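You operate a simulated robot arm through the tools that you are given. There is no shell and no other tool. Be economical: measure what you need, move in short steps, check, and stop when the job is done.

The job below is to be done with a simulated robot arm. You get a single attempt, and the scene is never put back.

JOB
Set both bench speed knobs halfway, then run each cylinder out and back.
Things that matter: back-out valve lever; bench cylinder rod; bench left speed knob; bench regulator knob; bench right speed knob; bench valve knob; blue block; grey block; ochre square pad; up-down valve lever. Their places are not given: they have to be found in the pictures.

It is judged by the outcome, as a careful person would: the job done as asked, and still so three seconds after it is handed in. It fails if anything else is knocked over, pushed out of place, dropped, spilled or broken.

ROBOT AND FRAMES
A 7-joint arm with a two-finger parallel gripper, fixed in place. Base frame: the origin is at the foot of the arm, x ahead of it, y to its left, z up; the work surface is at about z = 900. Units: mm, degrees, N and s.
Its first joint turns from -149.0 to 149.0 degrees. Payload 3.43 kg.
The tool frame sits at the grasp point between the pads (the TCP): z along the fingers, y along the line on which they close. The tips reach 30 mm beyond it. Largest opening 94 mm; finger width 28, thickness 10; the body of the gripper, 50 by 96 mm, starts 55 mm behind the TCP.
Orientation is that of the tool frame in the base frame, as a unit quaternion [x, y, z, w]. With the fingers straight down and closing along the base's y, the tool's x points along the base's -x, its y along +y and its z along -z.

CONTROLS
- The arm moves only by the tool arm_command. Its argument "commands" is a list of rows, each an object (a shift or turn left out is 0, a gripper value left out holds the last) with "delta_pos": the shift along the tool's x, y, z in mm, a list of three; "angular": the turn, a rotation vector about the tool's x, y, z in degrees, a list of three; "claw": the finger opening in mm, from 0 to 94. In form: [{"delta_pos": [dx, dy, dz], "angular": [ax, ay, az], "claw": claw}, ...]. A call has 1 to 8 rows; each row shifts and turns the commanded pose from where the row before left it, along the tool's axes as they then stand. A row lasts 0.2 s, in which the tool goes at most 50 mm and 8.6 degrees; a call with a longer step from one row to the next is refused whole, and so is a gripper value outside its range. Where a pose cannot be reached the arm comes as near as it can. A force on the tool above 40 N (or 10 N above the force at the start of the call, whichever is more), or a blocked arm, ends the call early, and 0.2 s more pass. The fingers move at their own pace (about 45 mm/s each) and stop on an object; they squeeze with about 33 N. The grip force told is the motor's: it shows also when the fingers shut on nothing. Time passes only in rows, and 0.2 s behind the last, so rows that do not move let the fingers close. It gives the time, the measured TCP pose, the force on the tool (base axes), the opening and the grip force at its end, in the units of the frame above (readings bear some noise), with the torque about the TCP (base axes, N m) and any sound that the robot's microphone picked up.
- Cameras (640 x 400 px; columns grow to the right, rows downward): "scene" is fixed at [217, 488.5, 1548.2]; the picture's right is [0.88, -0.47, 0.00], its down [-0.37, -0.69, -0.62] and it looks along [0.29, 0.54, -0.79] (base axes); focal length 343 px, centre (320, 200). "wrist" rides on the gripper at [76, 14, -102] in the tool frame; the picture's right is [-0.18, 0.98, 0.00], its down [-0.75, -0.14, -0.64] and it looks along [-0.63, -0.12, 0.77] (tool axes); focal length 243 px, centre (320, 200).
- camera(camera): a new picture of that camera. No time passes.
- probe_pixels(camera, pixels): for up to 12 pixels [column, row] of the newest picture of that camera ("zoom" is the newest enlarged one), the place [x, y, z] in the base frame of the surface seen there, good to about 2 mm, but the place of the scene camera against the robot may be out by one fixed shift of up to 18 mm in any direction. No time passes.
- zoom(camera, box): a new picture of the part [left, top, right, bottom] of that camera's present view, enlarged. No time passes.
- finish_job(): hands the job in; it is judged then, once.

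Keep the steps short. Do not move on a guess: measure, check each grasp and each placing, and mend mistakes. In all there are 80 turns and 54 pictures (those below and enlarged ones count). Leave the gripper open and the arm clear of the work at the hand-in unless told otherwise, and finish with a single line.

The tools are called after ">>>" as name(argument=value, ...) on one line, values as JSON. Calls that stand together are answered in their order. arm_command: Moves the arm, as the interface text tells. Its arguments: {"type":"object","properties":{"commands":{"type":"array"}},"required":["commands"]} The other tools are called the same way: camera (camera) takes a picture; probe_pixels (camera, pixels) gives the place of the surface under pixels of a picture; zoom (camera, box) takes an enlarged picture of a part of a camera's view; finish_job () hands the job in.

At the start:

```text
t: 0.0
tcp_pos: [416.8, 895.5, 1212.7]
orientation: [-0.001, 1.0, 0.0, 0.0]
contact_force: [0.3, 0.8, 0.4]
moment: [0.02, 0.02, -0.02]
opening: 93.9
gripper_force: 0.0
```

scene: 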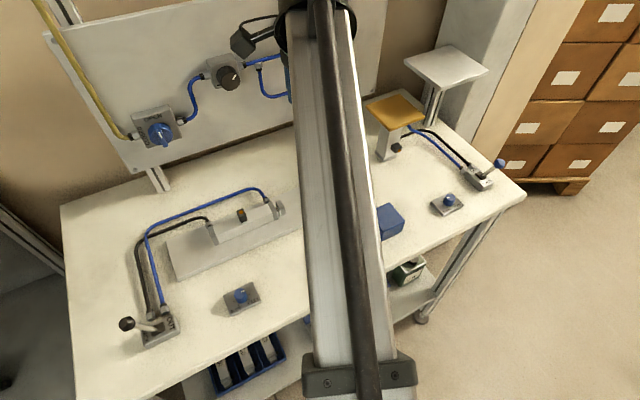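
wrist: 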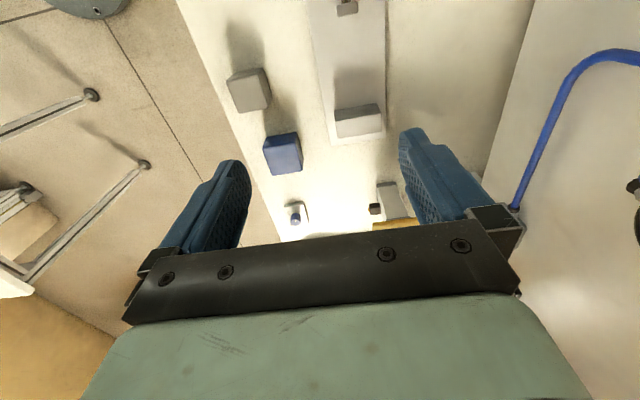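

I'll start by enlarging the parts of the scene to identify the items.

>>> zoom(camera="scene", box=[100, 170, 310, 360])

>>> zoom(camera="scene", box=[350, 40, 530, 240])

>>> zoom(camera="scene", box=[100, 20, 300, 180])

```text
2.11 times, centred on (205, 265) of scene
```

zoom: 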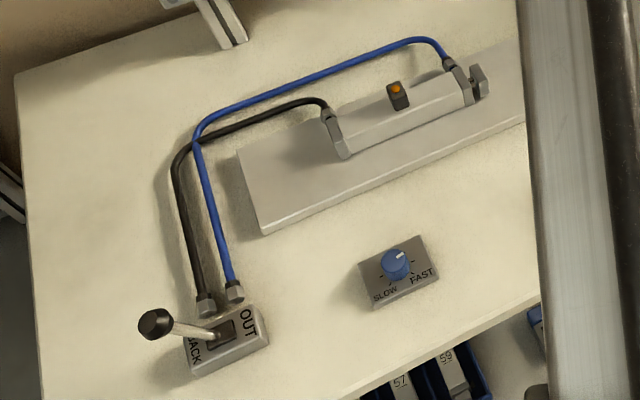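

```text
2.00 times, centred on (440, 140) of scene
```

zoom: 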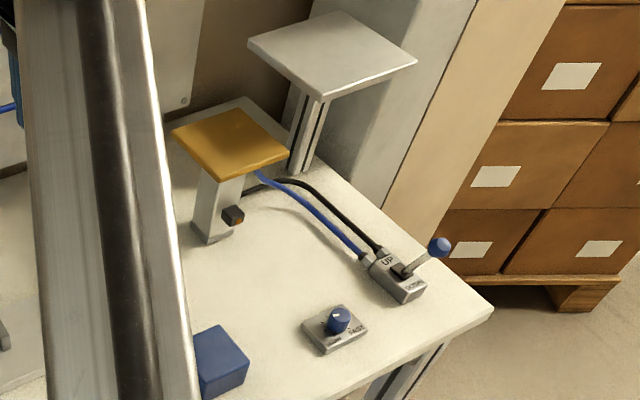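

```text
2.50 times, centred on (200, 100) of scene
```

zoom: 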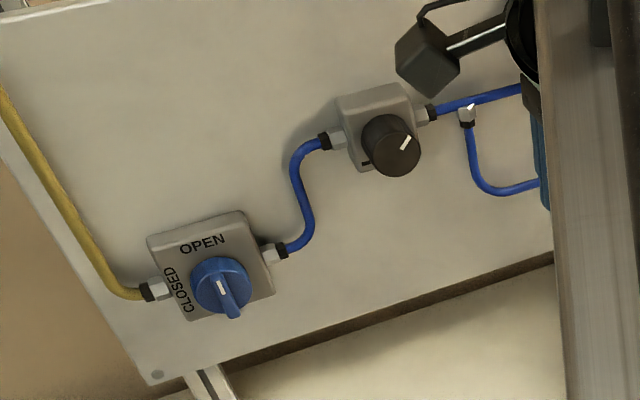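

I see two lever valves, two blue speed knobs and a wall valve with a regulator, partly hidden by the arm. I'll probe the main pixels for positions.

>>> camera(camera="scene")

>>> probe_pixels(camera="scene", pixels=[[240, 294], [127, 324], [165, 328], [279, 209], [215, 232], [449, 201], [499, 164], [478, 178], [395, 110], [390, 215], [163, 132], [229, 76]])

>>> probe_pixels(camera="wrist", pixels=[[250, 90], [283, 153], [360, 115], [345, 8], [345, 60], [295, 214], [390, 195], [400, 223], [220, 60], [300, 80]])

>>> zoom(camera="wrist", box=[200, 0, 440, 240])

```text
48 pictures are left
```

scene: 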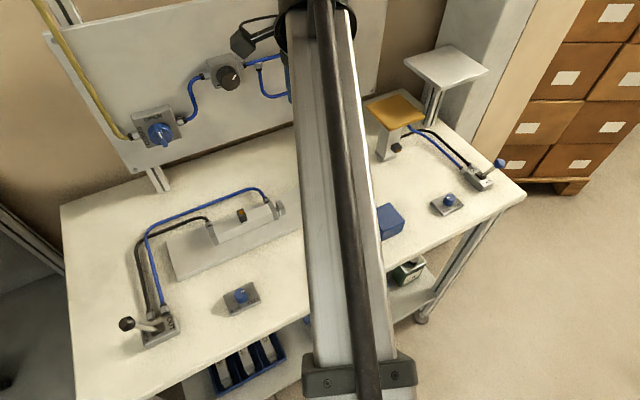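

```text
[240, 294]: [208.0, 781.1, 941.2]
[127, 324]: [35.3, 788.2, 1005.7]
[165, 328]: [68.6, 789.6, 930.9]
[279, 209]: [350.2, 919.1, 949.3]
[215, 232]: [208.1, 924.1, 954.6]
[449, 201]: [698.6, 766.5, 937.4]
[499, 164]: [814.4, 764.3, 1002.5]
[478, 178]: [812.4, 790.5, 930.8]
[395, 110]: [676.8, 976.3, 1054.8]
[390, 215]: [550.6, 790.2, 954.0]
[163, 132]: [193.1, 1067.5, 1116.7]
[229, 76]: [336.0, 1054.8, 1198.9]
```

```text
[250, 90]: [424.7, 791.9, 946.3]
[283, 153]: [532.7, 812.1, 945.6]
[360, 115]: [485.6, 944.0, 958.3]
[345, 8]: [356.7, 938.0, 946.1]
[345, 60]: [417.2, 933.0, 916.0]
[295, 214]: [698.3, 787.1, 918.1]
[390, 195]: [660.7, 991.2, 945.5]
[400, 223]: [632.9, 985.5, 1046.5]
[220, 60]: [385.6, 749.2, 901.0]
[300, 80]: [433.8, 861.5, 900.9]
```

```text
1.67 times, centred on (320, 120) of wrist
```

zoom: 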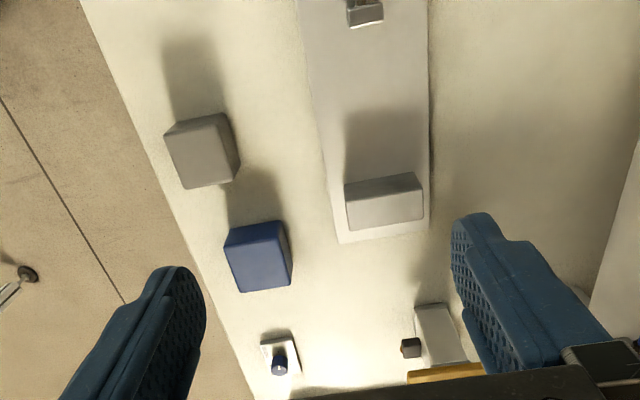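

Probing works. The arm hides the gauge and the middle of the bench, so I'll retract left and back at height to see the air supply.

>>> arm_command(commands=[{"delta_pos": [30, -34, 0]}, {"delta_pos": [30, -34, 0]}, {"delta_pos": [30, -34, 0]}, {"delta_pos": [30, -34, 0]}, {"delta_pos": [30, -34, 0]}, {"delta_pos": [30, -34, 0]}, {"delta_pos": [35, -30, 0]}, {"delta_pos": [35, -30, 0]}])

>>> camera(camera="scene")

>>> camera(camera="wrist")

```text
t: 1.8
tcp_pos: [178.1, 670.4, 1134.0]
orientation: [0.0, 1.0, 0.008, 0.002]
contact_force: [-0.2, 0.9, 0.5]
moment: [-0.05, 0.0, -0.01]
opening: 94.0
gripper_force: 0.1
out of reach, approached as far as the arm can: row 3, 4, 5, 6, 7, 8
```

```text
46 pictures are left
```

scene: 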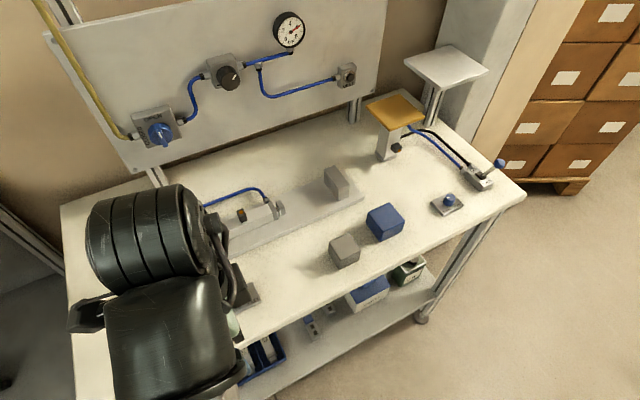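

```text
45 pictures are left
```

wrist: 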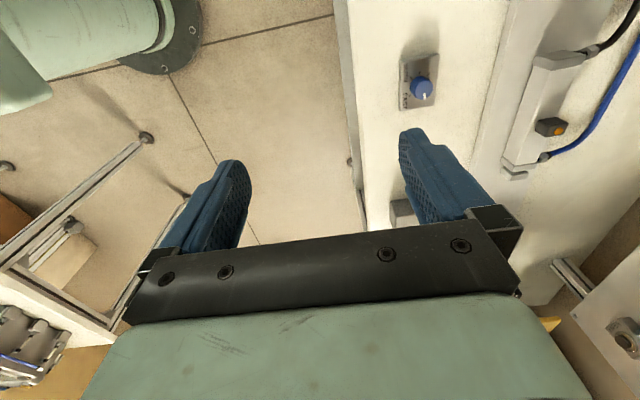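

The gauge is visible now at (289,29). I'll zoom on the gauge and valve in the scene view and on the left knob in the wrist view.

>>> zoom(camera="scene", box=[255, 0, 365, 100])

>>> zoom(camera="scene", box=[125, 90, 195, 160])

>>> zoom(camera="wrist", box=[370, 40, 470, 120])

>>> probe_pixels(camera="wrist", pixels=[[421, 87], [430, 62], [405, 100], [552, 127], [525, 110], [450, 160]])

```text
4.00 times, centred on (310, 50) of scene
```

zoom: 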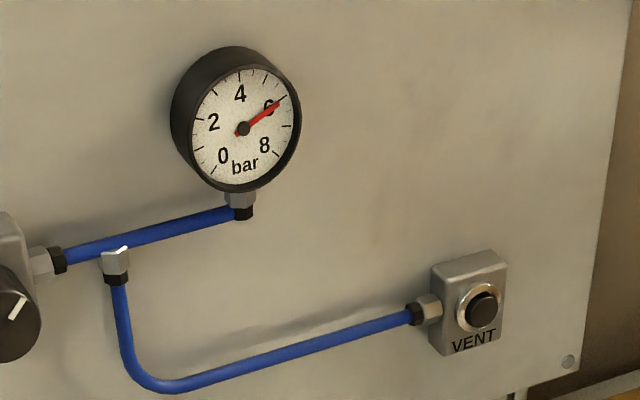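

```text
5.71 times, centred on (160, 125) of scene
```

zoom: 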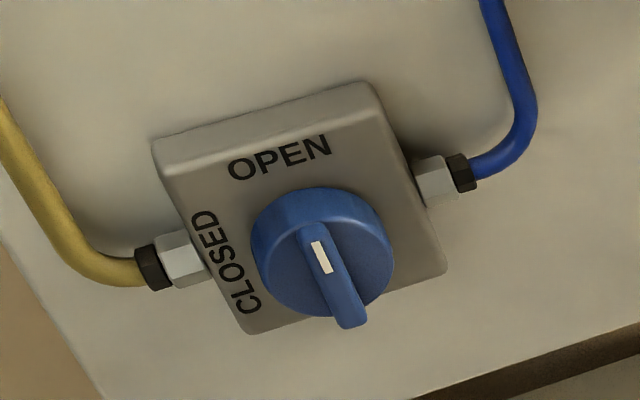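

```text
5.00 times, centred on (420, 80) of wrist
```

zoom: 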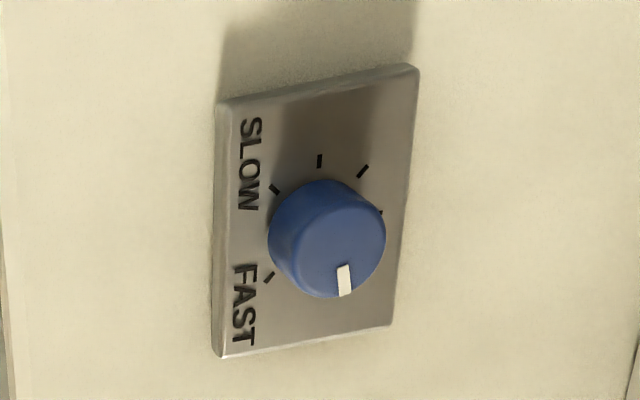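

```text
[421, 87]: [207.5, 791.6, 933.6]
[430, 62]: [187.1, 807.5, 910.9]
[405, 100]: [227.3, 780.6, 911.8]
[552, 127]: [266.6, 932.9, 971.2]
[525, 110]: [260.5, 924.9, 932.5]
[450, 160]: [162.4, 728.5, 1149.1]
```

Air is on: the gauge reads 6 bar and the valve is open. The left knob's text side faces the robot, so halfway is pointing +y, and it currently points at about +x, near fast. The wrist probe puts the knob at about (208,792,934). I'll go above it.

>>> arm_command(commands=[{"delta_pos": [-7.5, 30, 33]}, {"delta_pos": [-7.5, 30, 33]}, {"delta_pos": [-7.5, 30, 33]}, {"delta_pos": [-7.5, 30, 33]}])

>>> camera(camera="wrist")

```text
t: 2.8
tcp_pos: [209.7, 792.4, 1000.4]
orientation: [0.0, 1.0, 0.0, 0.0]
contact_force: [-0.5, 0.8, 0.4]
moment: [0.03, 0.04, 0.01]
opening: 93.8
gripper_force: 0.1
```

```text
41 pictures are left
```

wrist: 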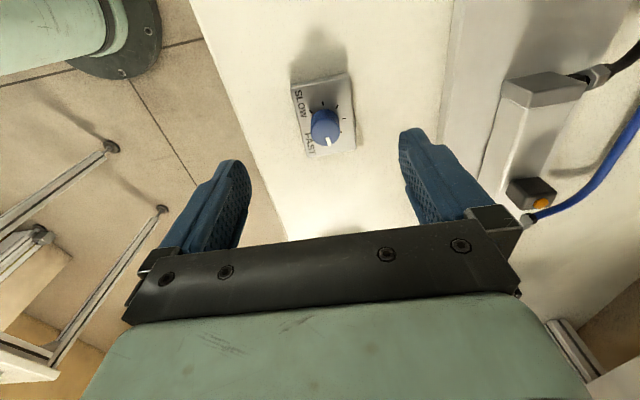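

I'll zoom on the knob and measure it.

>>> zoom(camera="wrist", box=[280, 70, 370, 170])

```text
4.00 times, centred on (325, 120) of wrist
```

zoom: 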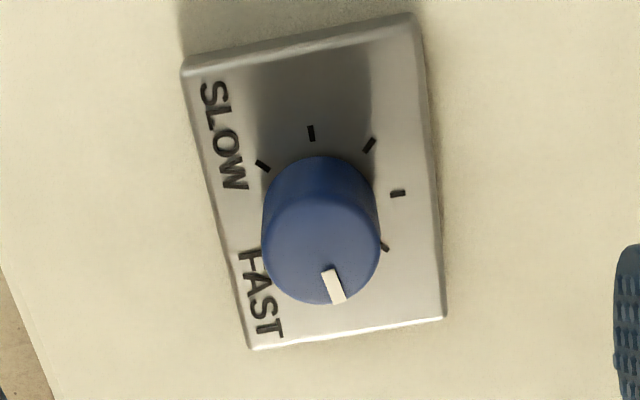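

>>> probe_pixels(camera="zoom", pixels=[[311, 133], [369, 146], [398, 193], [385, 247], [262, 166], [327, 275], [340, 299], [320, 205], [270, 250], [375, 245], [185, 68], [408, 18]])

```text
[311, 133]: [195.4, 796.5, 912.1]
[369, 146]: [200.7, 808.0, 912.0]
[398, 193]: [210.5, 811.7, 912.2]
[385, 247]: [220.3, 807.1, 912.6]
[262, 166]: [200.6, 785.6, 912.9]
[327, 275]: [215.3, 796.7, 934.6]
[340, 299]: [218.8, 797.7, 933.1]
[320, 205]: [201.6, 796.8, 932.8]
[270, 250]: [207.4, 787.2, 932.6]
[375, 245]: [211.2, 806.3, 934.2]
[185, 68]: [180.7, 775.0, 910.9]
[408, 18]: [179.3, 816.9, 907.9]
```

The knob axis works out at (210.5, 796.8), top z 934. Halfway is the fourth tick (+y) and the pointer is about 85° clockwise of it. I'll align, part-close and descend so the tips are at z 917.

>>> arm_command(commands=[{"delta_pos": [-0.8, 4.4, 0], "claw": 45}, {"delta_pos": [0, 0, 18], "claw": 45}, {"delta_pos": [0, 0, 18]}, {"delta_pos": [0, 0, 17]}])

>>> arm_command(commands=[{"claw": 10}, {"claw": 10}, {"claw": 10}, {"claw": 10}])

```text
t: 3.8
tcp_pos: [209.8, 796.6, 947.0]
orientation: [0.0, 1.0, -0.001, 0.0]
contact_force: [-1.2, -0.3, -0.2]
moment: [0.0, 0.02, 0.02]
opening: 45.0
gripper_force: 0.1
```

```text
t: 4.8
tcp_pos: [208.7, 794.6, 946.9]
orientation: [0.0, 1.0, 0.0, -0.001]
contact_force: [1.2, -12.4, -7.2]
moment: [-0.09, -0.09, -0.02]
opening: 22.5
gripper_force: 45.0
```

Gripped at 22.5 mm. I'll turn it counter-clockwise (tool −z) by 68° first.

>>> arm_command(commands=[{"angular": [0, 0, -8.5]}, {"angular": [0, 0, -8.5]}, {"angular": [0, 0, -8.5]}, {"angular": [0, 0, -8.5]}, {"angular": [0, 0, -8.5]}, {"angular": [0, 0, -8.5]}, {"angular": [0, 0, -8.5]}, {"angular": [0, 0, -8.5]}])

>>> camera(camera="wrist")

```text
t: 6.6
tcp_pos: [209.5, 794.1, 945.9]
orientation: [-0.56, 0.829, -0.001, 0.0]
contact_force: [14.9, -21.7, -9.3]
moment: [-0.17, -0.19, -0.05]
opening: 22.3
gripper_force: 44.9
```

```text
39 pictures are left
```

wrist: 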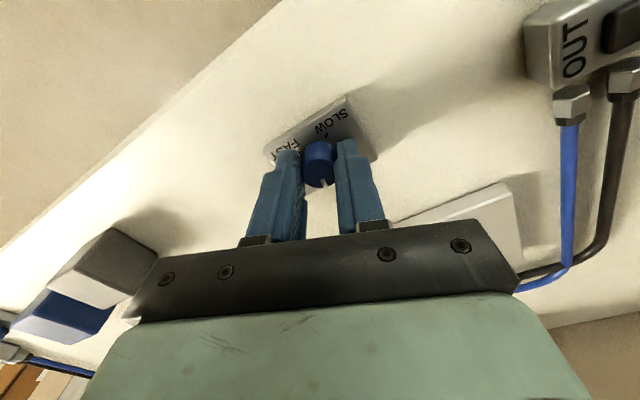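

It rotated 68°. I'll continue with 17°.

>>> arm_command(commands=[{"angular": [0, 0, -8.5]}, {"angular": [0, 0, -8.5]}, {}])

>>> zoom(camera="wrist", box=[260, 80, 400, 210])

```text
t: 7.4
tcp_pos: [210.0, 794.0, 947.3]
orientation: [-0.676, 0.737, -0.001, 0.002]
contact_force: [21.8, -19.5, -5.2]
moment: [-0.14, 0.0, -0.01]
opening: 22.3
gripper_force: 45.1
```

```text
3.08 times, centred on (330, 145) of wrist
```

zoom: 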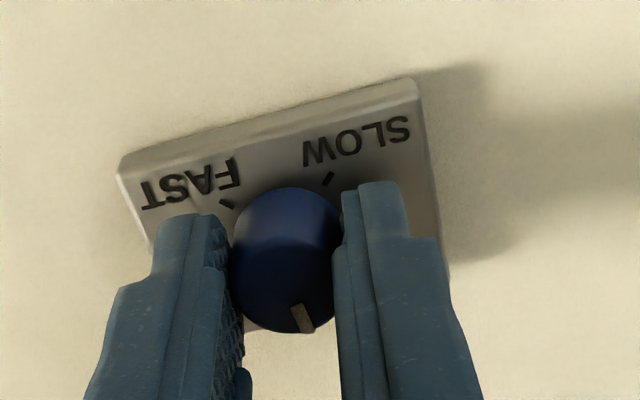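

I'll open, rise and check the pointer.

>>> arm_command(commands=[{"claw": 60}, {"claw": 60}, {"claw": 60}, {"delta_pos": [0, 0, -35], "claw": 60}, {"delta_pos": [0, 0, -35]}])

>>> zoom(camera="wrist", box=[260, 50, 400, 190])

```text
t: 8.6
tcp_pos: [211.5, 793.0, 1017.1]
orientation: [-0.675, 0.737, 0.0, 0.0]
contact_force: [-0.3, 0.0, 0.2]
moment: [0.01, 0.0, -0.01]
opening: 60.0
gripper_force: 0.0
```

```text
2.86 times, centred on (330, 120) of wrist
```

zoom: 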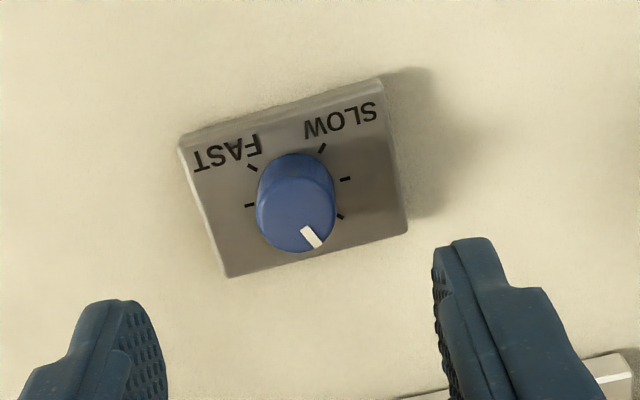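

>>> probe_pixels(camera="zoom", pixels=[[304, 229], [318, 246], [322, 148], [345, 179], [340, 216], [250, 205], [252, 167], [295, 215], [260, 215], [334, 210], [312, 237]])

```text
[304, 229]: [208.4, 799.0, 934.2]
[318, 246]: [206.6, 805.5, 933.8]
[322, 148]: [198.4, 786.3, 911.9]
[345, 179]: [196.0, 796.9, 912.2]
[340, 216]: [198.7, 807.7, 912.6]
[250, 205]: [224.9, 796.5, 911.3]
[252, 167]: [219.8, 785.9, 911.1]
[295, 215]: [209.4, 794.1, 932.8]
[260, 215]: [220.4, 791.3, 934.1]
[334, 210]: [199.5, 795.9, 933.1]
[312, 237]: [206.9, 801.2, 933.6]
```

The pointer overshot, about 20° on the slow side of the middle tick. I'll regrip, turn back clockwise 19° and recheck.

>>> arm_command(commands=[{"delta_pos": [-2.4, 1.5, 20], "claw": 45}, {"delta_pos": [0, 0, 25], "claw": 45}, {"delta_pos": [0, 0, 25], "claw": 45}, {"claw": 10}, {"claw": 10}, {"claw": 10}, {"claw": 10}])

>>> arm_command(commands=[{"angular": [0, 0, 6.3]}, {"angular": [0, 0, 6.3]}, {"angular": [0, 0, 6.4]}, {}, {"claw": 60}, {"claw": 60}, {"delta_pos": [0, 0, -35]}, {"delta_pos": [0, 0, -25]}])

>>> zoom(camera="wrist", box=[270, 60, 380, 180])

```text
t: 10.2
tcp_pos: [209.9, 795.8, 945.5]
orientation: [-0.676, 0.737, 0.0, 0.0]
contact_force: [16.2, -1.7, -5.6]
moment: [0.61, -0.47, 0.03]
opening: 22.6
gripper_force: 44.9
```

```text
t: 12.0
tcp_pos: [208.6, 799.3, 1005.7]
orientation: [-0.545, 0.839, 0.0, 0.0]
contact_force: [0.0, -0.4, 0.5]
moment: [-0.01, 0.0, 0.01]
opening: 60.0
gripper_force: 0.1
```

```text
3.33 times, centred on (325, 120) of wrist
```

zoom: 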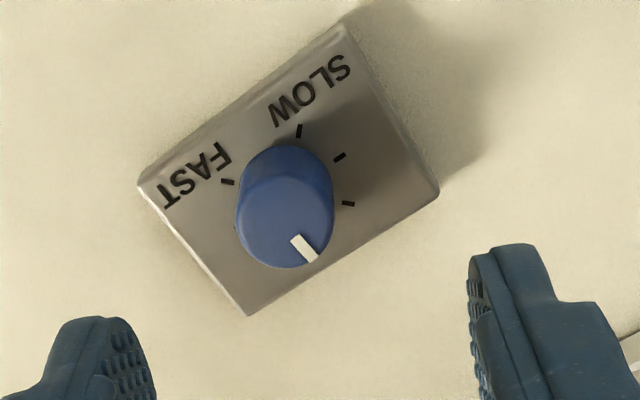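

Nearly there. I'll zoom closer for a precise measure.

>>> zoom(camera="wrist", box=[300, 90, 350, 145])

>>> probe_pixels(camera="zoom", pixels=[[315, 230], [320, 200], [330, 260]])

```text
7.27 times, centred on (325, 118) of wrist
```

zoom: 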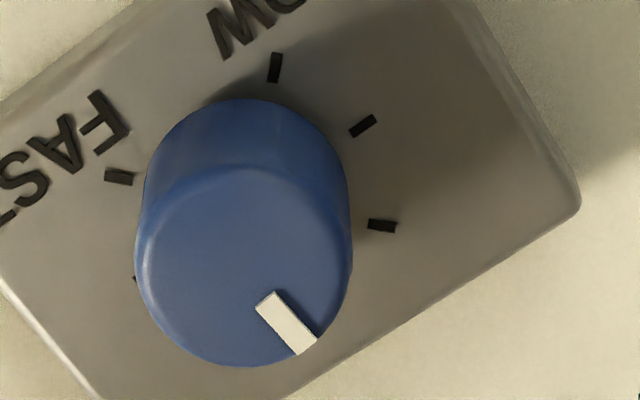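

```text
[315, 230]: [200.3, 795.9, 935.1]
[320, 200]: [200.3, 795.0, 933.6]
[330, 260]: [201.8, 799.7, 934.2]
```

The mark is about 4° from mid-tick out of 270° of travel, which is effectively halfway. Next is the left lever. I'll rise, square the tool (camera on the robot side) and look from above.

>>> arm_command(commands=[{"delta_pos": [0, 0, -30], "angular": [0, 0, -8]}, {"delta_pos": [0, 0, -30], "angular": [0, 0, -8]}, {"delta_pos": [0, 0, -30], "angular": [0, 0, -8]}, {"delta_pos": [15, 30, 0]}, {"delta_pos": [15, 30, 0]}])

>>> camera(camera="wrist")

```text
t: 13.2
tcp_pos: [147.3, 766.3, 1097.7]
orientation: [-0.707, 0.708, 0.0, 0.0]
contact_force: [0.4, -0.6, 0.1]
moment: [-0.01, -0.03, 0.03]
opening: 60.2
gripper_force: 0.0
```

```text
34 pictures are left
```

wrist: 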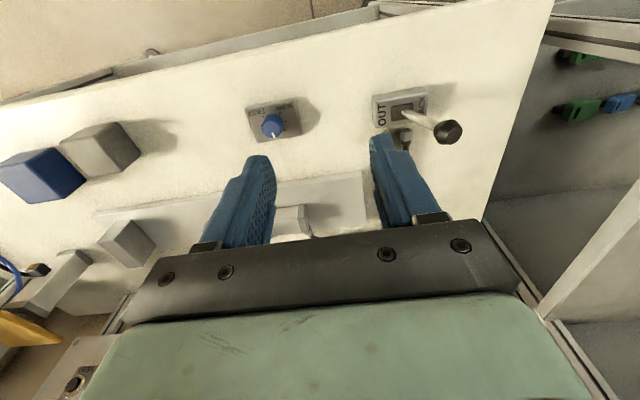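

>>> probe_pixels(camera="wrist", pixels=[[447, 132], [455, 132], [425, 122], [405, 112], [378, 98], [403, 138], [404, 92], [272, 127]])

>>> zoom(camera="wrist", box=[350, 70, 480, 170])

```text
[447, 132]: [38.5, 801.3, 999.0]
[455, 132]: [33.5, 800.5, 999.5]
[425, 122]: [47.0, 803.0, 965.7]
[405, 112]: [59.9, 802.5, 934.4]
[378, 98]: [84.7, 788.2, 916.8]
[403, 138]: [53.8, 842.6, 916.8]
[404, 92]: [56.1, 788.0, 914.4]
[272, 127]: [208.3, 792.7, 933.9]
```

```text
4.00 times, centred on (415, 120) of wrist
```

zoom: 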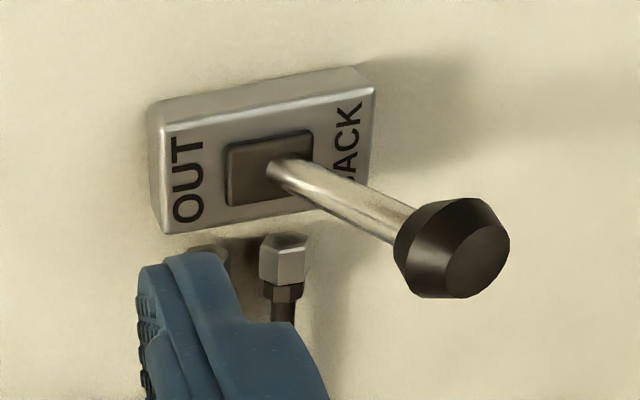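

The ball is at about (34,802,992) and the pivot at about (65,803,915). I'll straddle the ball with fingers 60 mm open along x. First I move above it, then down with tips at about z 957.

>>> arm_command(commands=[{"delta_pos": [-12, 38, 0]}, {"delta_pos": [-12, 38, 0]}, {"delta_pos": [-12, 37, 0]}, {"delta_pos": [0, 0, 40]}, {"delta_pos": [0, 0, 40]}, {"delta_pos": [0, 0, 30]}])

>>> camera(camera="wrist")

```text
t: 14.6
tcp_pos: [32.6, 804.6, 987.7]
orientation: [0.707, -0.707, 0.0, 0.0]
contact_force: [1.0, 0.2, 0.4]
moment: [0.03, -0.01, 0.02]
opening: 59.9
gripper_force: 0.0
```

```text
32 pictures are left
```

wrist: 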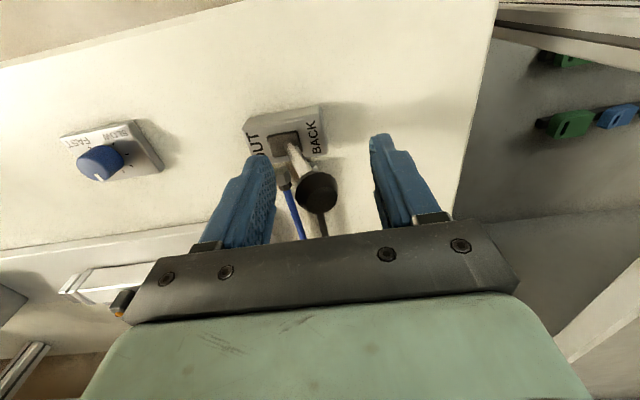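

It's straddled. I'll push toward OUT (+x).

>>> arm_command(commands=[{"delta_pos": [0, -12, 0]}, {"delta_pos": [0, -12, 0]}, {"delta_pos": [0, -12, 0]}, {"delta_pos": [0, -12, 0]}, {"delta_pos": [0, -12, 0]}, {"delta_pos": [0, -9, 0]}])

>>> camera(camera="wrist")

>>> camera(camera="scene")

```text
t: 16.0
tcp_pos: [101.9, 803.3, 985.5]
orientation: [0.708, -0.706, -0.001, 0.002]
contact_force: [-10.6, -0.7, -0.5]
moment: [0.0, 0.29, 0.03]
opening: 66.1
gripper_force: 5.1
```

```text
31 pictures are left
```

wrist: 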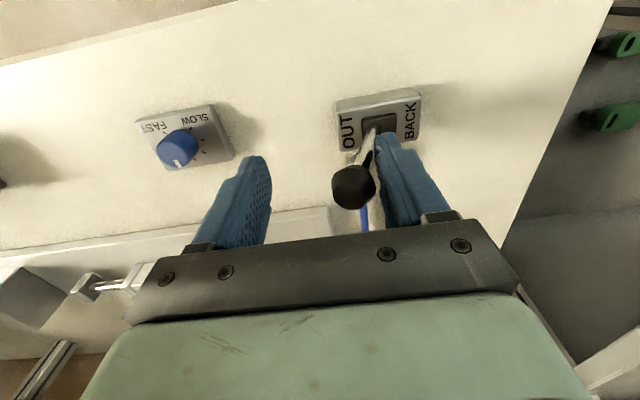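

```text
30 pictures are left
```

scene: 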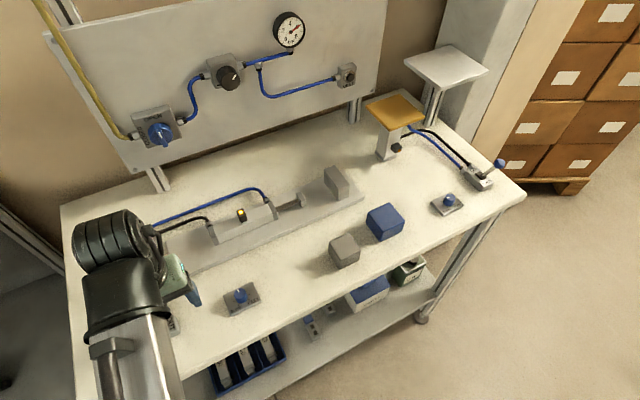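

The lever is over and the rod is moving out. I'll ease off slightly and wait for the full stroke.

>>> arm_command(commands=[{"delta_pos": [0, 6, 0]}, {}, {}, {}, {}, {}, {}, {}])

>>> zoom(camera="scene", box=[100, 150, 380, 340])

```text
t: 17.8
tcp_pos: [96.9, 804.3, 986.7]
orientation: [-0.707, 0.708, 0.0, 0.001]
contact_force: [-0.2, 0.0, 0.0]
moment: [0.0, 0.01, -0.02]
opening: 59.9
gripper_force: 0.1
```

```text
2.11 times, centred on (240, 245) of scene
```

zoom: 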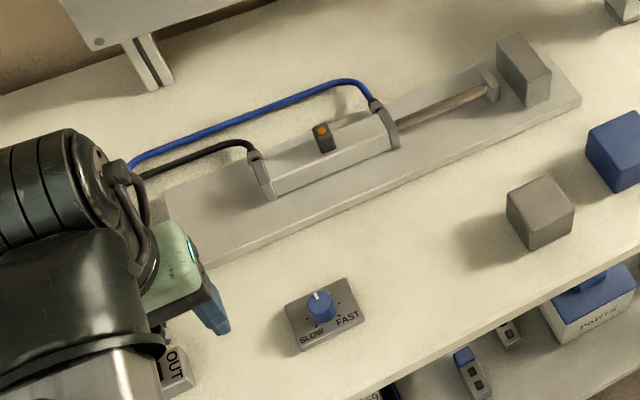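

>>> probe_pixels(camera="zoom", pixels=[[491, 85], [512, 75]])

>>> arm_command(commands=[{}, {}, {}, {}, {}, {}, {}, {}])

>>> zoom(camera="scene", box=[200, 150, 380, 260])

```text
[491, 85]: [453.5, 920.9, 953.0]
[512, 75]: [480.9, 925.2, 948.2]
```

```text
t: 19.6
tcp_pos: [97.3, 804.2, 987.0]
orientation: [-0.707, 0.707, 0.0, -0.001]
contact_force: [-1.2, 0.4, -0.8]
moment: [-0.01, 0.05, -0.02]
opening: 60.0
gripper_force: 0.0
```

```text
3.56 times, centred on (290, 205) of scene
```

zoom: 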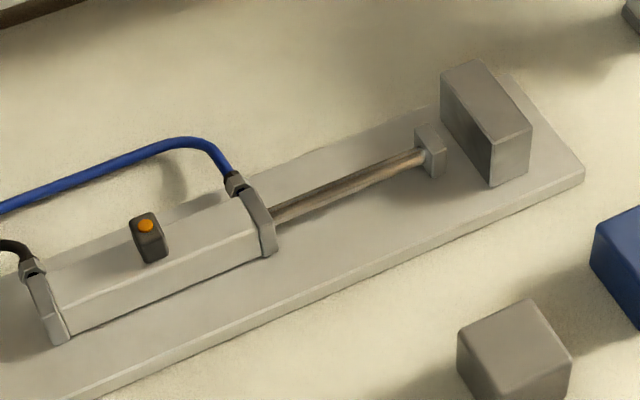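

The rod is fully out and still. Next I push the lever to BACK (−x).

>>> arm_command(commands=[{"delta_pos": [0, 12, 0]}, {"delta_pos": [0, 12, 0]}, {"delta_pos": [0, 12, 0]}, {"delta_pos": [0, 12, 0]}, {"delta_pos": [0, 12, 0]}, {"delta_pos": [0, 12, 0]}, {"delta_pos": [0, 2, 0]}])

>>> arm_command(commands=[{"delta_pos": [0, -6, 0]}, {}, {}, {}, {}, {}, {}, {}])

>>> arm_command(commands=[{"delta_pos": [0, 0, -40]}, {"delta_pos": [0, 0, -40]}, {"delta_pos": [0, 0, -30]}])

>>> camera(camera="scene")

>>> camera(camera="wrist")

```text
t: 21.2
tcp_pos: [23.3, 803.4, 988.0]
orientation: [0.707, -0.707, 0.0, 0.0]
contact_force: [-0.2, -0.6, -0.3]
moment: [0.0, -0.04, 0.01]
opening: 59.9
gripper_force: 0.0
```

```text
t: 23.0
tcp_pos: [29.5, 804.3, 986.5]
orientation: [-0.707, 0.707, 0.0, 0.001]
contact_force: [-0.1, 0.4, 0.0]
moment: [0.03, 0.03, 0.02]
opening: 60.0
gripper_force: 0.1
```

```text
t: 23.8
tcp_pos: [27.0, 802.7, 1096.3]
orientation: [0.707, -0.707, 0.001, 0.0]
contact_force: [0.3, 1.5, -0.5]
moment: [0.02, 0.01, 0.01]
opening: 60.3
gripper_force: 0.0
```

```text
27 pictures are left
```

scene: 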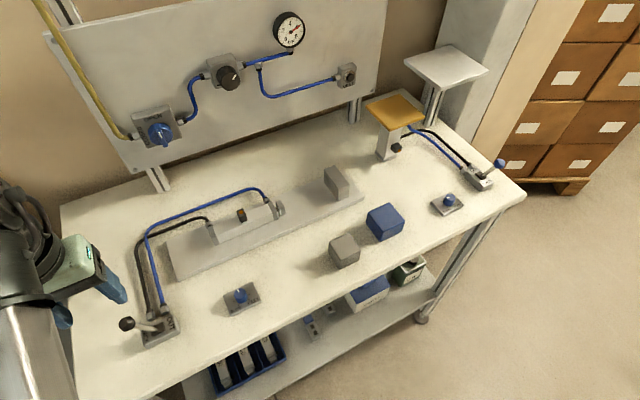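

```text
26 pictures are left
```

wrist: 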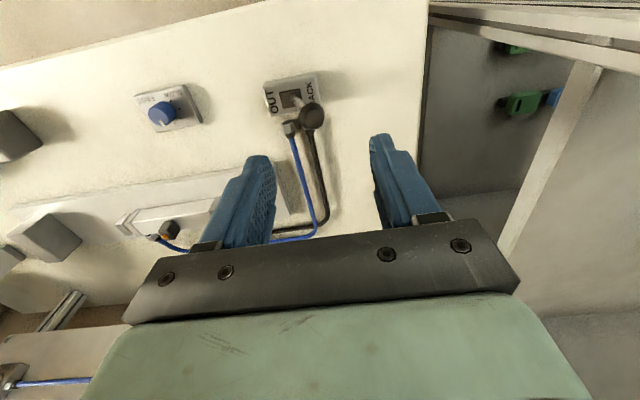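

The rod is retracted and the lever is at BACK. The job says both knobs first, so I'll cycle this cylinder again after setting the right knob. I'll look at the right knob and lever in detail.

>>> zoom(camera="scene", box=[425, 180, 475, 225])

>>> zoom(camera="scene", box=[450, 145, 515, 195])

>>> probe_pixels(camera="scene", pixels=[[449, 201], [433, 207], [463, 203], [446, 192], [445, 214], [498, 163], [490, 168], [478, 175], [488, 187], [465, 172], [240, 294]])

```text
8.89 times, centred on (450, 202) of scene
```

zoom: 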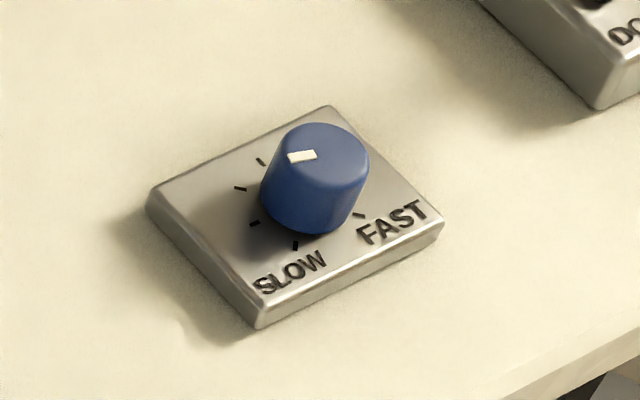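

```text
8.00 times, centred on (482, 170) of scene
```

zoom: 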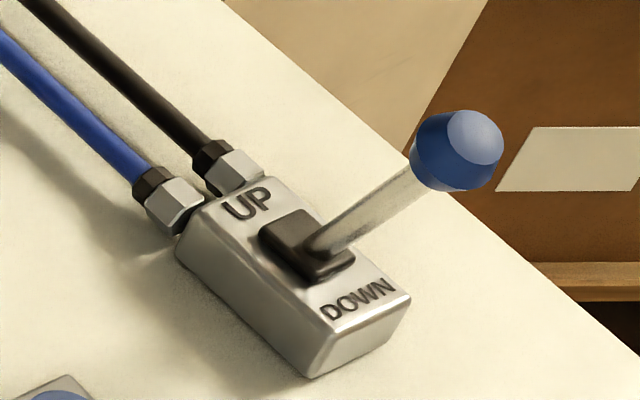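

```text
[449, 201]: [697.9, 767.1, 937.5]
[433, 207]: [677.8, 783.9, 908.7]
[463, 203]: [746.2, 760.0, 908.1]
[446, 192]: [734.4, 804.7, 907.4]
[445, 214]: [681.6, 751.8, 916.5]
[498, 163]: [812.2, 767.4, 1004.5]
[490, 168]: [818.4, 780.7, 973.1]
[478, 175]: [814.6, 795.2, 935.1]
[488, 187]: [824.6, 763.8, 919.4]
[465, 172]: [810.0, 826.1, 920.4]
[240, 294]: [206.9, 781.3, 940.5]
```

The right knob points about 72° to the slow side of mid. The right lever is at DOWN (toward the robot); UP is +y. I'll carry the arm at height to the right side.

>>> arm_command(commands=[{"delta_pos": [15.6, -44.1, 0]}, {"delta_pos": [15.6, -44.1, 0]}, {"delta_pos": [15.6, -44.1, 0]}, {"delta_pos": [15.6, -44.1, 0]}, {"delta_pos": [15.6, -44.1, 0]}, {"delta_pos": [15.6, -44.1, 0]}, {"delta_pos": [15.6, -44.1, 0]}, {"delta_pos": [15.6, -44.1, 0]}])

>>> arm_command(commands=[{"delta_pos": [15.6, -44.1, 0]}, {"delta_pos": [15.6, -44.1, 0]}, {"delta_pos": [15.6, -44.1, 0]}, {"delta_pos": [15.6, -44.1, 0]}, {"delta_pos": [15.6, -44.1, 0]}])

>>> arm_command(commands=[{"angular": [0, 0, 8.5]}, {"angular": [0, 0, 8.5]}, {"angular": [0, 0, 8.5]}, {"angular": [0, 0, 8.5]}, {"angular": [0, 0, 8]}, {"delta_pos": [-45, 0, 0]}, {"delta_pos": [-45, 0, 0]}])

>>> camera(camera="wrist")

```text
t: 25.6
tcp_pos: [381.4, 677.1, 1094.9]
orientation: [0.708, -0.706, 0.0, -0.001]
contact_force: [0.1, -0.1, -0.1]
moment: [0.0, -0.01, -0.01]
opening: 60.1
gripper_force: 0.1
```

```text
t: 26.8
tcp_pos: [604.3, 601.6, 1097.1]
orientation: [0.707, -0.707, 0.0, 0.0]
contact_force: [0.5, -0.8, 0.4]
moment: [0.02, -0.04, -0.03]
opening: 59.9
gripper_force: 0.0
```

```text
t: 28.4
tcp_pos: [664.5, 669.1, 1096.4]
orientation: [-0.407, 0.913, 0.0, -0.001]
contact_force: [-0.1, 0.2, 0.9]
moment: [0.01, -0.02, -0.01]
opening: 60.2
gripper_force: 0.1
```

```text
23 pictures are left
```

wrist: 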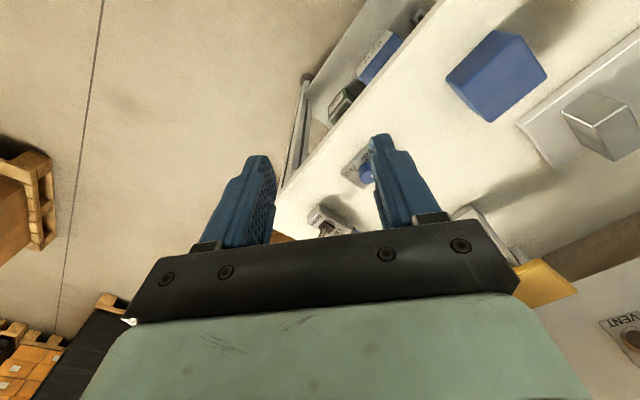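

I'll zoom between the fingers to measure the right knob.

>>> zoom(camera="wrist", box=[280, 120, 400, 240])

>>> probe_pixels(camera="wrist", pixels=[[366, 174], [352, 170], [325, 228], [340, 231]])

```text
3.33 times, centred on (340, 180) of wrist
```

zoom: 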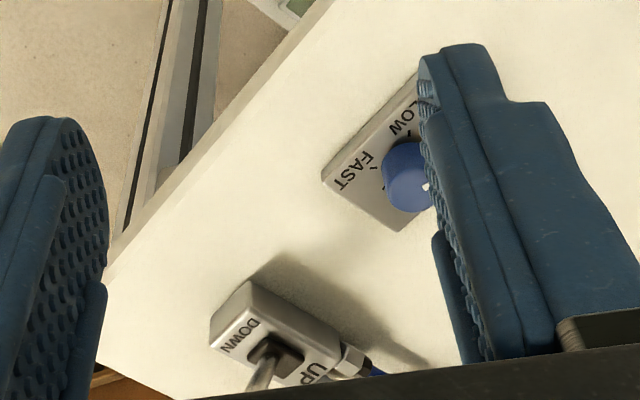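

```text
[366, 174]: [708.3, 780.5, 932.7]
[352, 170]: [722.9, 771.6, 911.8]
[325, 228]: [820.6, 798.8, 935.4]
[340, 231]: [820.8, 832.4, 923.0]
```

Knob at about (703,781). I'll test how far the tool-down pose can reach toward it, staying high.

>>> arm_command(commands=[{"delta_pos": [-30, 16, 15]}, {"delta_pos": [-30, 16, 15]}, {"delta_pos": [-25, 15, 20]}, {"delta_pos": [-23, 0, 25]}])

```text
t: 29.4
tcp_pos: [700.1, 778.9, 1020.1]
orientation: [-0.407, 0.913, 0.0, 0.0]
contact_force: [-0.9, 0.4, -0.1]
moment: [-0.01, 0.01, 0.02]
opening: 60.1
gripper_force: 0.1
```

It reaches with the tool straight down. I'll look at the knob.

>>> zoom(camera="wrist", box=[260, 60, 400, 200])

```text
2.86 times, centred on (330, 130) of wrist
```

zoom: 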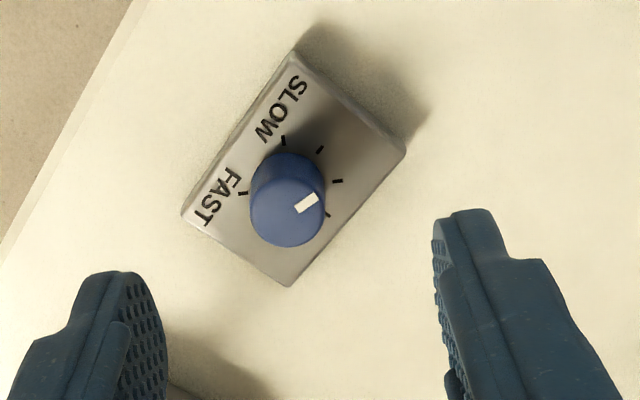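

>>> probe_pixels(camera="zoom", pixels=[[284, 140], [321, 149], [337, 181], [327, 214], [243, 193], [288, 212], [252, 205], [325, 200], [298, 40], [403, 148]])

```text
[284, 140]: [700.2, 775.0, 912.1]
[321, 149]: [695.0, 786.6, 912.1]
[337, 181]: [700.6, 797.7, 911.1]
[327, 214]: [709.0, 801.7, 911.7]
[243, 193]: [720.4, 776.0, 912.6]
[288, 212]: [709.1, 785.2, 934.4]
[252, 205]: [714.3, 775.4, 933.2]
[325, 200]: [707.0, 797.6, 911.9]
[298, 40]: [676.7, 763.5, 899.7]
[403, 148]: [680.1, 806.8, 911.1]
```

The knob axis is at (710,786.5) and it needs about 74° clockwise. I'll pre-rotate counter-clockwise 34°, centre and descend.

>>> arm_command(commands=[{"delta_pos": [-12.3, -2.4, 0], "claw": 45}, {"angular": [0, 0, -8.5]}, {"angular": [0, 0, -8.5]}, {"angular": [0, 0, -8.5]}, {"angular": [0, 0, -8.5]}, {"delta_pos": [0, 0, 25]}, {"delta_pos": [0, 0, 25]}, {"delta_pos": [0, 0, 23]}])

```text
t: 31.2
tcp_pos: [707.6, 787.1, 947.5]
orientation: [-0.656, 0.755, 0.001, 0.001]
contact_force: [-0.5, 0.1, 0.0]
moment: [0.04, 0.01, 0.0]
opening: 44.8
gripper_force: 0.0
```

>>> arm_command(commands=[{"delta_pos": [0.3, -2.0, 0]}, {"claw": 10}, {"claw": 10}, {"claw": 10}, {"claw": 10}])

>>> arm_command(commands=[{"angular": [0, 0, 8.2]}, {"angular": [0, 0, 8.2]}, {"angular": [0, 0, 8.2]}, {"angular": [0, 0, 8.2]}, {"angular": [0, 0, 8.2]}, {"angular": [0, 0, 8.2]}, {"angular": [0, 0, 8.2]}, {"angular": [0, 0, 8.2]}])

>>> arm_command(commands=[{"angular": [0, 0, 7]}, {}, {"claw": 60}, {"claw": 60}, {"claw": 60}, {"delta_pos": [0, 0, -35]}, {"delta_pos": [0, 0, -30]}])

>>> zoom(camera="wrist", box=[290, 80, 370, 160])

```text
t: 32.4
tcp_pos: [710.9, 787.3, 947.8]
orientation: [-0.656, 0.755, 0.0, 0.001]
contact_force: [-2.5, 0.6, -2.7]
moment: [0.16, 0.05, 0.0]
opening: 22.4
gripper_force: 44.9
```

```text
t: 34.2
tcp_pos: [711.4, 785.8, 947.4]
orientation: [-0.141, 0.99, -0.001, 0.0]
contact_force: [-6.3, -5.3, -2.4]
moment: [0.09, -0.15, 0.05]
opening: 22.3
gripper_force: 45.0
```

```text
t: 35.8
tcp_pos: [710.7, 788.6, 1012.7]
orientation: [-0.081, 0.997, 0.0, 0.0]
contact_force: [0.3, -0.2, -0.1]
moment: [0.04, -0.02, 0.01]
opening: 60.1
gripper_force: 0.1
```

```text
5.00 times, centred on (330, 120) of wrist
```

zoom: 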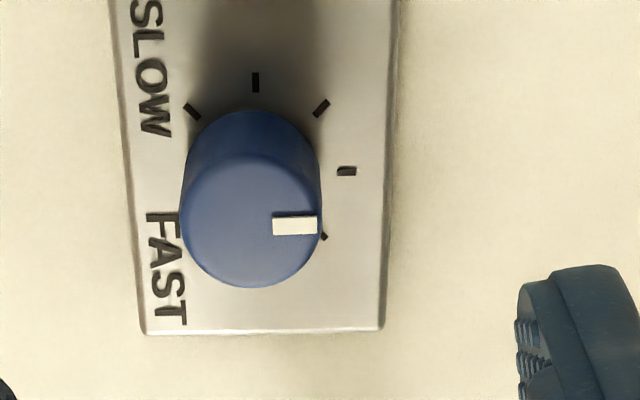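

The right knob mark lies along the mid tick. For the lever, I'll rise, back toward −y, yaw to azimuth 25° and tilt the tool 55° outward so the fingers can straddle the ball.

>>> arm_command(commands=[{"delta_pos": [0, 0, -45]}, {"delta_pos": [0, -44, 0]}, {"angular": [0, 0, -7.85]}, {"angular": [0, 0, -7.85]}, {"angular": [0, -8, 0]}, {"angular": [0, -8, 0]}, {"angular": [0, -8, 0]}, {"angular": [0, -8, 0]}])

>>> arm_command(commands=[{"angular": [0, -8, 0]}, {"angular": [0, -8, 0]}, {"angular": [0, -7, 0]}])

>>> camera(camera="wrist")

```text
t: 37.6
tcp_pos: [719.1, 743.5, 1058.6]
orientation: [-0.209, 0.938, 0.06, 0.269]
contact_force: [-0.6, -0.1, 0.1]
moment: [-0.01, 0.0, 0.01]
opening: 59.8
gripper_force: 0.0
```

```text
t: 38.4
tcp_pos: [718.1, 742.4, 1057.9]
orientation: [-0.192, 0.865, 0.101, 0.451]
contact_force: [0.0, -0.5, -0.3]
moment: [-0.03, 0.03, 0.0]
opening: 60.0
gripper_force: 0.0
```

```text
19 pictures are left
```

wrist: 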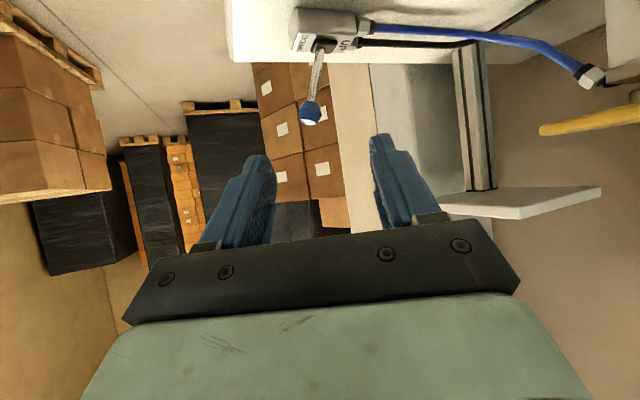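

>>> probe_pixels(camera="wrist", pixels=[[311, 107], [311, 117], [318, 75], [324, 48], [305, 40], [345, 45], [505, 200], [560, 128]])

```text
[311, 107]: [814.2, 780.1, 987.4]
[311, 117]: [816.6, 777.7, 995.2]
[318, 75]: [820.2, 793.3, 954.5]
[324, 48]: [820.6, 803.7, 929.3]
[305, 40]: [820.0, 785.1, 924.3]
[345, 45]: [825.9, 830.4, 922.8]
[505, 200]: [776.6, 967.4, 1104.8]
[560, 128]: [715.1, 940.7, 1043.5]
```

The ball centre is at about (822,781,989). I'll advance along the tool axis to straddle it.

>>> arm_command(commands=[{"delta_pos": [-6.2, -8.7, 0]}, {"delta_pos": [0, 0, 33]}, {"delta_pos": [0, 0, 33]}, {"delta_pos": [0, 0, 33]}, {"delta_pos": [0, 0, 31]}])

>>> camera(camera="wrist")

```text
t: 39.6
tcp_pos: [824.0, 782.5, 988.8]
orientation: [-0.193, 0.866, 0.101, 0.451]
contact_force: [0.0, 0.1, 0.5]
moment: [0.02, -0.02, -0.03]
opening: 60.0
gripper_force: 0.0
```

```text
18 pictures are left
```

wrist: 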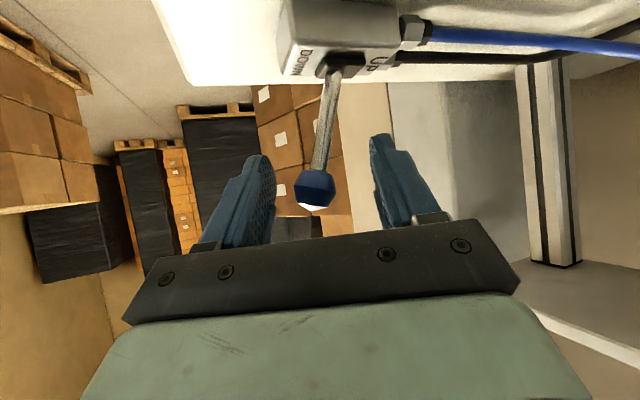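

It's straddled. I'll push toward UP (+y).

>>> arm_command(commands=[{"delta_pos": [-2.9, 10.9, 4.15]}, {"delta_pos": [-2.9, 10.9, 4.15]}, {"delta_pos": [-2.9, 10.9, 4.15]}, {"delta_pos": [-2.9, 10.9, 4.15]}, {"delta_pos": [-2.9, 10.9, 4.15]}, {"delta_pos": [-2.9, 10.9, 4.15]}])

>>> camera(camera="scene")

```text
t: 41.0
tcp_pos: [823.0, 851.7, 987.9]
orientation: [-0.192, 0.866, 0.1, 0.45]
contact_force: [-0.6, -10.9, -3.3]
moment: [0.08, 0.09, -0.03]
opening: 65.3
gripper_force: 4.7
```

```text
17 pictures are left
```

scene: 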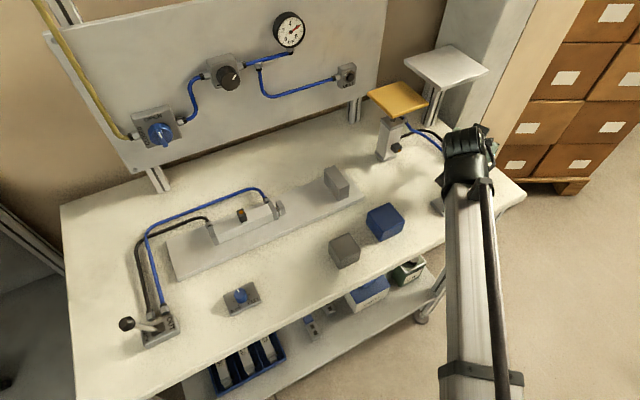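

The pad is rising. I'll ease off and wait for full travel.

>>> arm_command(commands=[{"delta_pos": [1.5, -5.4, -2.1]}, {}, {}, {}, {}, {}, {}, {}])

>>> zoom(camera="scene", box=[350, 20, 530, 220])

>>> arm_command(commands=[{}, {}, {}, {}, {}, {}, {}])

>>> zoom(camera="scene", box=[350, 20, 530, 220])

```text
t: 42.8
tcp_pos: [821.3, 847.7, 989.2]
orientation: [-0.193, 0.866, 0.1, 0.451]
contact_force: [-0.5, -0.2, -0.3]
moment: [0.01, 0.01, 0.0]
opening: 60.1
gripper_force: 0.1
```

```text
2.00 times, centred on (440, 120) of scene
```

zoom: 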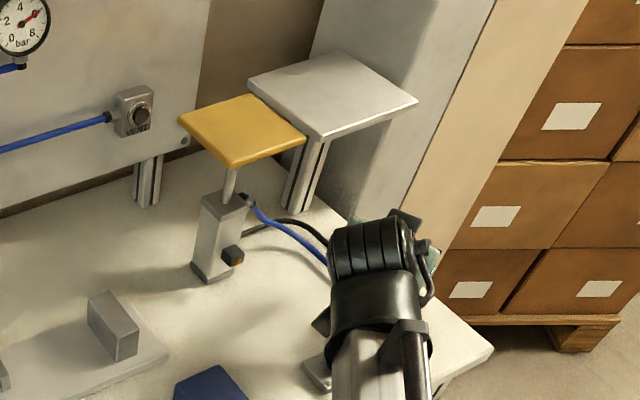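

```text
t: 44.4
tcp_pos: [821.8, 848.5, 988.5]
orientation: [-0.193, 0.866, 0.1, 0.451]
contact_force: [-0.2, -0.4, 0.7]
moment: [-0.01, 0.01, -0.02]
opening: 59.8
gripper_force: 0.2
```

```text
2.00 times, centred on (440, 120) of scene
```

zoom: 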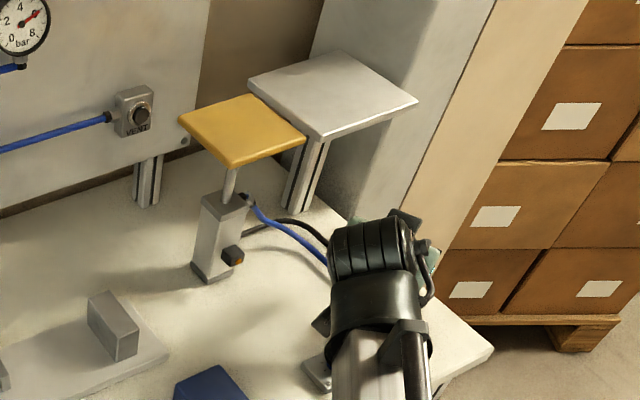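

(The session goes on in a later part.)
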